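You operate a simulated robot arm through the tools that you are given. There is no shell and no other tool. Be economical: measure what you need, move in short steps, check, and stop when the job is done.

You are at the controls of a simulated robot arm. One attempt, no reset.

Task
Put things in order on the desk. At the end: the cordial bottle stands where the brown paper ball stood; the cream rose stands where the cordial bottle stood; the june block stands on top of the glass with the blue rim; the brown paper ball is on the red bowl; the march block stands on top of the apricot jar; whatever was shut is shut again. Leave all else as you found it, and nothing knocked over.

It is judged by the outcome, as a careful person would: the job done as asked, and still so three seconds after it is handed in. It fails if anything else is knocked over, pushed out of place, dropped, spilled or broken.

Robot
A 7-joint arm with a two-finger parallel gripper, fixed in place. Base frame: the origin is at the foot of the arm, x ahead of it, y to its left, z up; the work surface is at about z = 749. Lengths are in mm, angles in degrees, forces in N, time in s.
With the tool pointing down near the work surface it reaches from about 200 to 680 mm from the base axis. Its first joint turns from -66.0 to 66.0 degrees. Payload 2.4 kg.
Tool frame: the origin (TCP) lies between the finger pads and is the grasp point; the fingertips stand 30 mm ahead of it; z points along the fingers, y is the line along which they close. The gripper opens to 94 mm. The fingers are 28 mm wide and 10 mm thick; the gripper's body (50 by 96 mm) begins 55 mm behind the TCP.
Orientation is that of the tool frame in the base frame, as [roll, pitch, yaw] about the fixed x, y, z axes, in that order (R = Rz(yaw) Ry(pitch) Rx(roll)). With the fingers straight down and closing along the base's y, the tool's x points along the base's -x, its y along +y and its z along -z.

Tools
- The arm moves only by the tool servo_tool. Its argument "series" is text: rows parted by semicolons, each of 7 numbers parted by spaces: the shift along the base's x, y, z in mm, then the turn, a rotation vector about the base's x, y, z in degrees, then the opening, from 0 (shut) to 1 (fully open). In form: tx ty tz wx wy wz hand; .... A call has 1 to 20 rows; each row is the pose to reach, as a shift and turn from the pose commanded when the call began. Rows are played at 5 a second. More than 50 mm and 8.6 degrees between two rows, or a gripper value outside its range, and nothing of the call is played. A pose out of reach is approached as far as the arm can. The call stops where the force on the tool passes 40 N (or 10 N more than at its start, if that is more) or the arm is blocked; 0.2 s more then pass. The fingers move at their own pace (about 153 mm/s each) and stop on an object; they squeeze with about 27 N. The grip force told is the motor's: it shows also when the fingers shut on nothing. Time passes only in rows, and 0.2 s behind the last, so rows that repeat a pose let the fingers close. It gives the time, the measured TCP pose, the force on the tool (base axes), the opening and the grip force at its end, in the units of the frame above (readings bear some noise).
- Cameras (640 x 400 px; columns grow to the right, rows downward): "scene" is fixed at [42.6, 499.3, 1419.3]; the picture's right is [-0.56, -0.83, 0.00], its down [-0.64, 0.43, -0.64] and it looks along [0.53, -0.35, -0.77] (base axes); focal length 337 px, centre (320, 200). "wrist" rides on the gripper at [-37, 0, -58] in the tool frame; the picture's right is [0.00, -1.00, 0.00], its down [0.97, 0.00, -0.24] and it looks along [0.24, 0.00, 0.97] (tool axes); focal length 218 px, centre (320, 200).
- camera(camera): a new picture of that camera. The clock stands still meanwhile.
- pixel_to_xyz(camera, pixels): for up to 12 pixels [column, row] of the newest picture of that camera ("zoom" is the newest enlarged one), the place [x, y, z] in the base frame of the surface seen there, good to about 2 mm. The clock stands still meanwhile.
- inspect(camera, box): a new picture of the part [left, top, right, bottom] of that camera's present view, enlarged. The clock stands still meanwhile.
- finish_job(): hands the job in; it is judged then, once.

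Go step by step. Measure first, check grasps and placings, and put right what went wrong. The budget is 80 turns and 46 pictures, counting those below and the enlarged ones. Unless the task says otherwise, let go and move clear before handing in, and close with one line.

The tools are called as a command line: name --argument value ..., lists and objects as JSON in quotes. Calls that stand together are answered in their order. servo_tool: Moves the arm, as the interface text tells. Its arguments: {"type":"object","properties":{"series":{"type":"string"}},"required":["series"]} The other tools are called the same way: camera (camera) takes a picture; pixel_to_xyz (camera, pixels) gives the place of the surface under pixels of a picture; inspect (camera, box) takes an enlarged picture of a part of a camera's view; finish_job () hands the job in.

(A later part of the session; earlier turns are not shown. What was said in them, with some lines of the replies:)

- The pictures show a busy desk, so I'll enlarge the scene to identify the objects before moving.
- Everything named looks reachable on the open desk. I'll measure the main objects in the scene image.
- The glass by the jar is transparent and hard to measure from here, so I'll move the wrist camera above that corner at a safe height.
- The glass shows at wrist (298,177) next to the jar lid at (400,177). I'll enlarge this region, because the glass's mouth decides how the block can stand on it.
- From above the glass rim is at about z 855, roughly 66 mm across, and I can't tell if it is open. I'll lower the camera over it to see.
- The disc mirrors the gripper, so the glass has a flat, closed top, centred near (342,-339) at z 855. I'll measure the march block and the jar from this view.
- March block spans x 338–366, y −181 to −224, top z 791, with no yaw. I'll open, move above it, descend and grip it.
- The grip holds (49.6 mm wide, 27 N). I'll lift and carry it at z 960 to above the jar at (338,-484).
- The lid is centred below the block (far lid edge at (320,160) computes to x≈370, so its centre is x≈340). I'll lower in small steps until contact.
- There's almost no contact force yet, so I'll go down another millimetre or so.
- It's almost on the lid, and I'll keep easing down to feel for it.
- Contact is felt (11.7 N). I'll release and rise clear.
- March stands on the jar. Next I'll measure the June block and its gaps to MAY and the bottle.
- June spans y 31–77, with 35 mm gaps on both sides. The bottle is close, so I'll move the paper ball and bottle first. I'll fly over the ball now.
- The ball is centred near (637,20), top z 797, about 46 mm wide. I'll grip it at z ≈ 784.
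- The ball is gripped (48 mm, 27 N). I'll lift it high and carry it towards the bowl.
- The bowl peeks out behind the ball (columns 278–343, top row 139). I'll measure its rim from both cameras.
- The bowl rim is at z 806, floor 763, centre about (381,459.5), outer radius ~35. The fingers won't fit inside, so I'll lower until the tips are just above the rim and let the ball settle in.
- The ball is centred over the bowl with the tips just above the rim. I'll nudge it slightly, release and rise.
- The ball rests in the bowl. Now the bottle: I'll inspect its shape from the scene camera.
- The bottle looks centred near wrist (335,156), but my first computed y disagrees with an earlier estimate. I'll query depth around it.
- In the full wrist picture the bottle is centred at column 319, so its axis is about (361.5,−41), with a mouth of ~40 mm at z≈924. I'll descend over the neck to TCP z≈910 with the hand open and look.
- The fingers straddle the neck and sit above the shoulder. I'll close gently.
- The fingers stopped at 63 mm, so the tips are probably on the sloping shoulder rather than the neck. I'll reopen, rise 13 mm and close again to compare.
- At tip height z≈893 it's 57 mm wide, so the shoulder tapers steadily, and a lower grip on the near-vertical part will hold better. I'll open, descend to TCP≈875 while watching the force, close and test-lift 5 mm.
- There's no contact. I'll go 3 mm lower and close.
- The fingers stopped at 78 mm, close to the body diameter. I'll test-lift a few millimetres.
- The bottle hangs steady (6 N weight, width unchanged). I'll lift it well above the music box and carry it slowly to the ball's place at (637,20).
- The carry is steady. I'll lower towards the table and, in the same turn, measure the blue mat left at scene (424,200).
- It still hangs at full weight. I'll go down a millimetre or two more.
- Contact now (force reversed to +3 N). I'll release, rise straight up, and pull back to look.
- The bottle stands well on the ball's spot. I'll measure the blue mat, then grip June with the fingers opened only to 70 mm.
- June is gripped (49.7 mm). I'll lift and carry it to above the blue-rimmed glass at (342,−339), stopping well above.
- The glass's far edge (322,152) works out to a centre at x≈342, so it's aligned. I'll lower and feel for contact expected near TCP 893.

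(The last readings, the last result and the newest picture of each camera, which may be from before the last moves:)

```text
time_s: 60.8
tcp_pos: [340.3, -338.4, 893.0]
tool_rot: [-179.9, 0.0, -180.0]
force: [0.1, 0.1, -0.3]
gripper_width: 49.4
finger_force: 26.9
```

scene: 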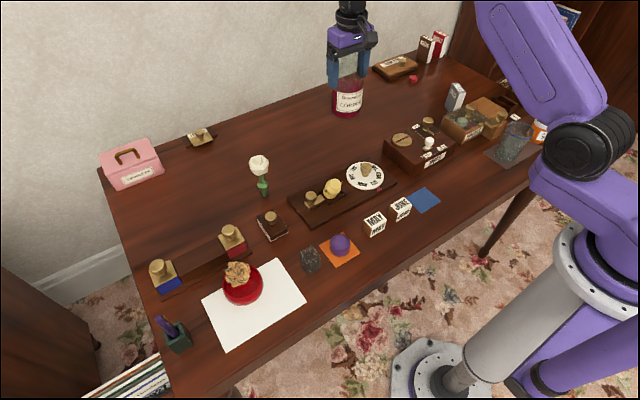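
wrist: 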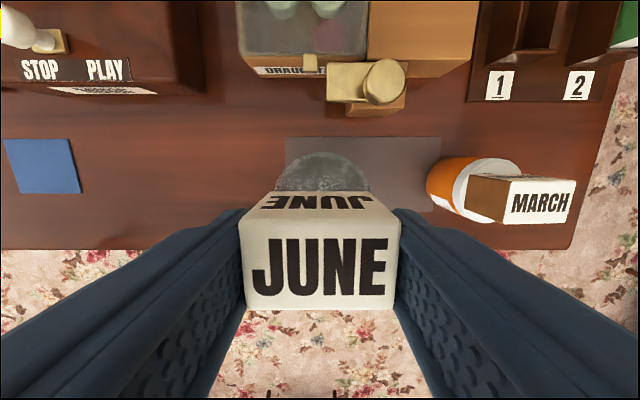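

servo_tool --series "0 0 -0.7 0 0 0 0.3; 0 0 -1.4 0 0 0 0.3; 0 0 -2 0 0 0 0.3; 0 0 -2 0 0 0 0.3"

inspect --camera "scene" --box '[480, 80, 560, 170]'

```text
time_s: 61.8
tcp_pos: [341.4, -338.8, 891.2]
tool_rot: [179.9, -0.1, -180.0]
force: [0.0, 0.8, 0.2]
gripper_width: 49.5
finger_force: 27.1
```

```text
4.44 times, centred on (520, 125) of scene
```

zoom: 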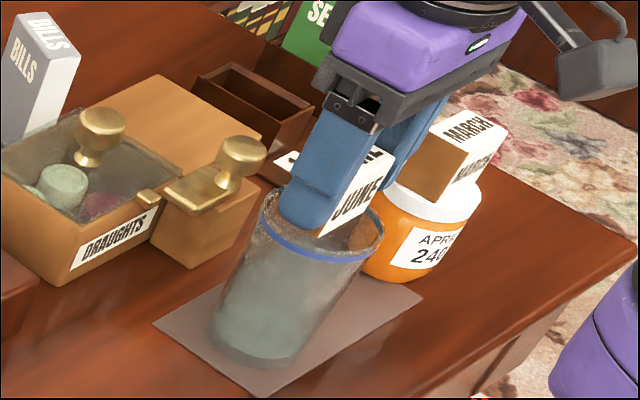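

There's no contact at 891, and in view the block sits right at the rim level. I'll continue in sub-millimetre steps.

servo_tool --series "0 0 -0.6 0 0 0 0.3; 0 0 -1.2 0 0 0 0.3; 0 0 -1.8 0 0 0 0.3; 0 0 -1.8 0 0 0 0.3"

```text
time_s: 62.8
tcp_pos: [342.6, -339.5, 890.5]
tool_rot: [179.9, 0.0, 180.0]
force: [-1.1, 0.3, 2.9]
gripper_width: 49.5
finger_force: 26.9
```

A slight upward force (2.9 N) appears, so I'll confirm with one more small step.

servo_tool --series "0 0 -0.6 0 0 0 0.3; 0 0 -0.6 0 0 0 0.3"

```text
time_s: 63.4
tcp_pos: [341.0, -340.4, 890.4]
tool_rot: [-179.9, 0.1, -179.9]
force: [-3.1, 3.2, 20.9]
gripper_width: 49.5
finger_force: 26.9
```

Firm contact at 21 N, so the glass top is solid. I'll relieve the pressure, release, rise a little and look.

servo_tool --series "0 0 0.8 0 0 0 0.3; 0 0 0.8 0 0 0 0.6; 0 0 0.8 0 0 0 0.8; 0 0 0.8 0 0 0 0.8; 0 0 25 0 0 0 0.8; 0 0 60 0 0 0 0.8; 0 0 100 0 0 0 0.8; 0 0 100 0 0 0 0.8"

inspect --camera "scene" --box '[470, 70, 570, 170]'

```text
time_s: 65.2
tcp_pos: [342.1, -338.1, 989.3]
tool_rot: [180.0, 0.0, -180.0]
force: [-0.4, -0.2, 0.0]
gripper_width: 75.3
finger_force: 0.0
```

```text
4.00 times, centred on (520, 120) of scene
```

zoom: 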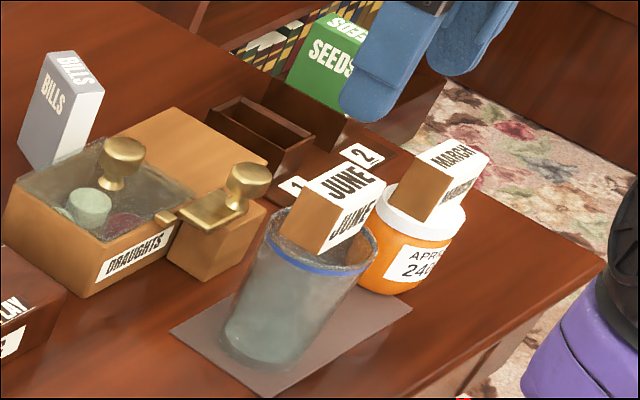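

June stands on the glass. The last item is the rose, so I'll fly high to view it from above.

servo_tool --series "0 0 25 0 0 0 0.8; 14 42 25 0 0 0 0.8; 28 84 25 0 0 0 0.8; 42 126 25 0 0 0 0.8; 56 168 25 0 0 0 0.8; 70 210 25 0 0 0 0.8; 84 252 25 0 0 0 0.8; 98 294 25 0 0 0 0.8; 112 336 25 0 0 0 0.8; 126 378 25 0 0 0 0.8; 142 420 25 0 0 0 0.8; 158 462 25 0 0 0 0.8; 174 504 25 0 0 0 0.8; 190 546 25 0 0 0 0.8; 206 588 25 0 0 0 0.8; 218 626 25 0 0 0 0.8; 222 642 0 0 0 0 0.8; 222 642 0 0 0 0 0.8"

camera --camera "wrist"

pixel_to_xyz --camera "scene" --pixels '[[259, 157], [252, 165], [268, 165], [259, 173], [262, 177], [263, 181], [262, 186], [264, 190], [265, 196]]'

```text
time_s: 69.0
tcp_pos: [562.9, 303.7, 989.0]
tool_rot: [180.0, 0.1, -179.9]
force: [-0.4, -0.2, -0.8]
gripper_width: 75.3
finger_force: 0.0
```

```text
5 pictures are left
```

wrist: 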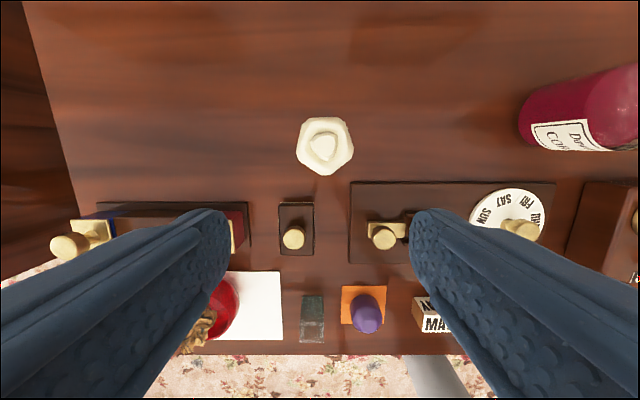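

```text
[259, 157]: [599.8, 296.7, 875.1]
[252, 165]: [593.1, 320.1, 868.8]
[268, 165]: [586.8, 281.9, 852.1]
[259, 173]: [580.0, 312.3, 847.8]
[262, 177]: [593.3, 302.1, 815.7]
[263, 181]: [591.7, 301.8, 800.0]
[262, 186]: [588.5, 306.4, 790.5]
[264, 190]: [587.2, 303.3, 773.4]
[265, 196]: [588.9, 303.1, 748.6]
```

The rose head is at wrist (325,146), i.e. axis about (599,299.5), ~45 mm wide, z 847–880, with green stem and foot below. I'll grip it around the head at TCP z≈857.

servo_tool --series "18 -4 0 0 0 0 1; 36 -4.2 -20 0 0 0 1; 36 -4.2 -60 0 0 0 1; 36 -4.2 -100 0 0 0 1; 36 -4.2 -125 0 0 0 1; 36 -4.2 -132 0 0 0 1; 36 -4.2 -132 0 0 0 0.8; 36 -4.2 -132 0 0 0 0.6; 36 -4.2 -132 0 0 0 0.5; 36 -4.2 -132 0 0 0 0.4; 36 -4.2 -132 0 0 0 0.3; 36 -4.2 -132 0 0 0 0.25; 36 -4.2 -132 0 0 0 0.25"

inspect --camera "scene" --box '[220, 130, 300, 210]'

```text
time_s: 71.8
tcp_pos: [598.3, 299.0, 858.8]
tool_rot: [180.0, 0.0, 180.0]
force: [-0.6, -0.7, 0.0]
gripper_width: 46.2
finger_force: 27.2
```

```text
5.00 times, centred on (260, 170) of scene
```

zoom: 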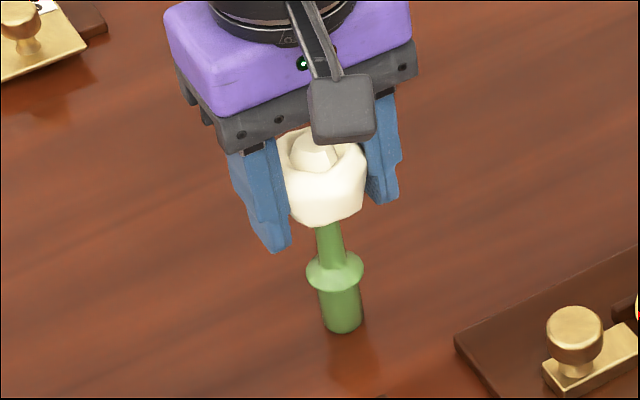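

The head is gripped at 46 mm and the rose is still upright. I'll lift and carry it slowly to above the bottle's old spot (361,−41).

servo_tool --series "0 0 8 0 0 0 0.25; 0 0 30 0 0 0 0.25; 0 0 60 0 0 0 0.25; 0 0 90 0 0 0 0.25; 0 0 115 0 0 0 0.25; 0 0 130 0 0 0 0.25; -10 -14 130 0 0 0 0.25; -30 -43 130 0 0 0 0.25; -52 -75 130 0 0 0 0.25; -75 -107 130 0 0 0 0.25; -98 -140 130 0 0 0 0.25; -121 -173 130 0 0 0 0.25; -144 -206 130 0 0 0 0.25; -167 -239 130 0 0 0 0.25; -190 -272 130 0 0 0 0.25; -213 -305 130 0 0 0 0.25; -230 -329 130 0 0 0 0.25; -237.5 -340 130 0 0 0 0.25; -237.5 -340 130 0 0 0 0.25"

inspect --camera "scene" --box '[370, 80, 490, 220]'

```text
time_s: 75.8
tcp_pos: [362.6, -40.8, 989.0]
tool_rot: [-180.0, 0.0, -180.0]
force: [0.5, 0.0, -0.5]
gripper_width: 46.1
finger_force: 26.9
```

```text
2.86 times, centred on (430, 150) of scene
```

zoom: 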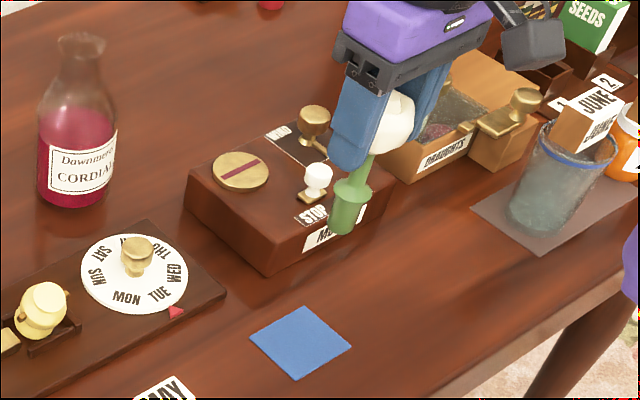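

The rose hangs upright over the mat. I'll lower it, slowly at the end.

servo_tool --series "-2 1 -20 0 0 0 0.25; -2 1 -45 0 0 0 0.25; -2 1 -70 0 0 0 0.25; -2 1 -92 0 0 0 0.25; -2 1 -110 0 0 0 0.25; -2 1 -120 0 0 0 0.25; -2 1 -125 0 0 0 0.25; -2 1 -127.5 0 0 0 0.25; -2 1 -127.5 0 0 0 0.25"

```text
time_s: 77.8
tcp_pos: [359.3, -40.9, 859.4]
tool_rot: [180.0, 0.0, -179.9]
force: [-0.8, -1.3, 0.6]
gripper_width: 46.0
finger_force: 26.5
```

servo_tool --series "-0 0 -0.6 0 0 0 0.25; 0 0 -1.2 0 0 0 0.25; 0 0 -1.2 0 0 0 0.25"

```text
time_s: 78.6
tcp_pos: [360.7, -39.2, 859.5]
tool_rot: [179.9, 0.1, 180.0]
force: [-0.3, 0.6, 18.5]
gripper_width: 46.0
finger_force: 26.4
```

Contact (18 N). I'll relieve, open slowly, and rise clear.

servo_tool --series "0 0 0.9 0 0 0 0.25; 0 0 0.9 0 0 0 0.55; 0 0 0.9 0 0 0 0.7; 0 0 0.9 0 0 0 1; 0 0 0.9 0 0 0 1; 0 0 25 0 0 0 1; 0 0 60 0 0 0 1; 0 0 100 0 0 0 1; 0 0 140 0 0 0 1; 0 0 180 0 0 0 1; 0 0 210 0 0 0 1; 0 45 210 0 0 0 1; 0 90 210 0 0 0 1; 0 135 210 0 0 0 1; 0 150 210 0 0 0 1; 0 150 210 0 0 0 1; 0 150 210 0 0 0 1"

camera --camera "scene"

camera --camera "wrist"

```text
time_s: 82.2
tcp_pos: [360.4, 111.2, 1067.4]
tool_rot: [-180.0, 0.0, -180.0]
force: [-0.7, 0.5, -0.3]
gripper_width: 94.0
finger_force: 0.0
```

```text
2 pictures are left
```

scene: 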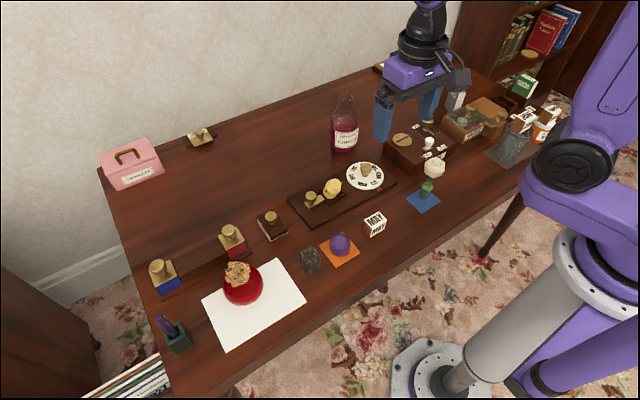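

```text
1 pictures are left
```

wrist: 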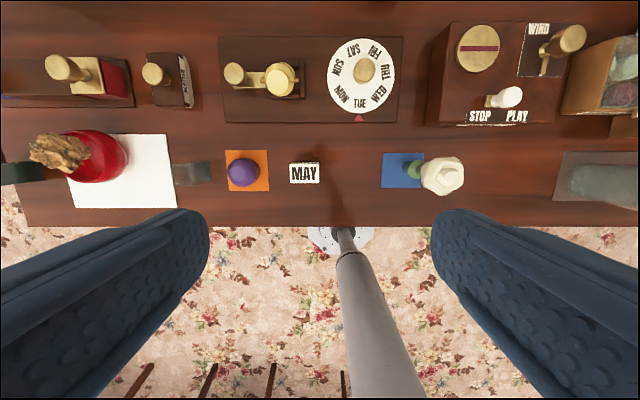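

Everything looks in place: the rose stands upright on the mat. The ball sits high in the bowl, so I'll check its position before handing in.

pixel_to_xyz --camera "scene" --pixels '[[237, 272], [228, 272], [246, 272], [237, 282], [237, 263], [432, 166], [345, 100]]'

inspect --camera "scene" --box '[200, 235, 290, 325]'

```text
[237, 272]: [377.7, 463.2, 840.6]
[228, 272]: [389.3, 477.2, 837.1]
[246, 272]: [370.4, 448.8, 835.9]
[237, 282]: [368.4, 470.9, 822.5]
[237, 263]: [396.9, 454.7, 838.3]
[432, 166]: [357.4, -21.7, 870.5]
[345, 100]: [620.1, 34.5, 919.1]
```

```text
4.44 times, centred on (245, 280) of scene
```

zoom: 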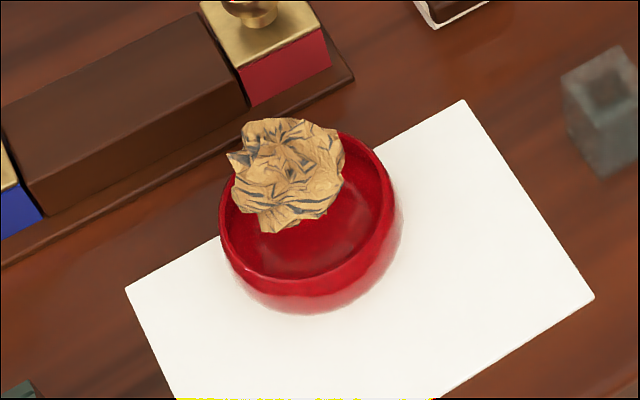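

The ball is centred at about (382,463) in the bowl, supported and unmoved since its release. All five placings are done and the hand is clear, so I'm handing in.

finish_job

```text
The job is handed in.
```

I've handed the job in with all five things placed as asked. The cordial bottle is where the paper ball stood, the cream rose is where the bottle stood, and the june block is on the blue-rimmed glass. The paper ball is on the red bowl, sitting high near the rim but still for over 50 seconds, and the march block is on the apricot jar. I opened nothing, and the last pictures show nothing knocked over or out of place.
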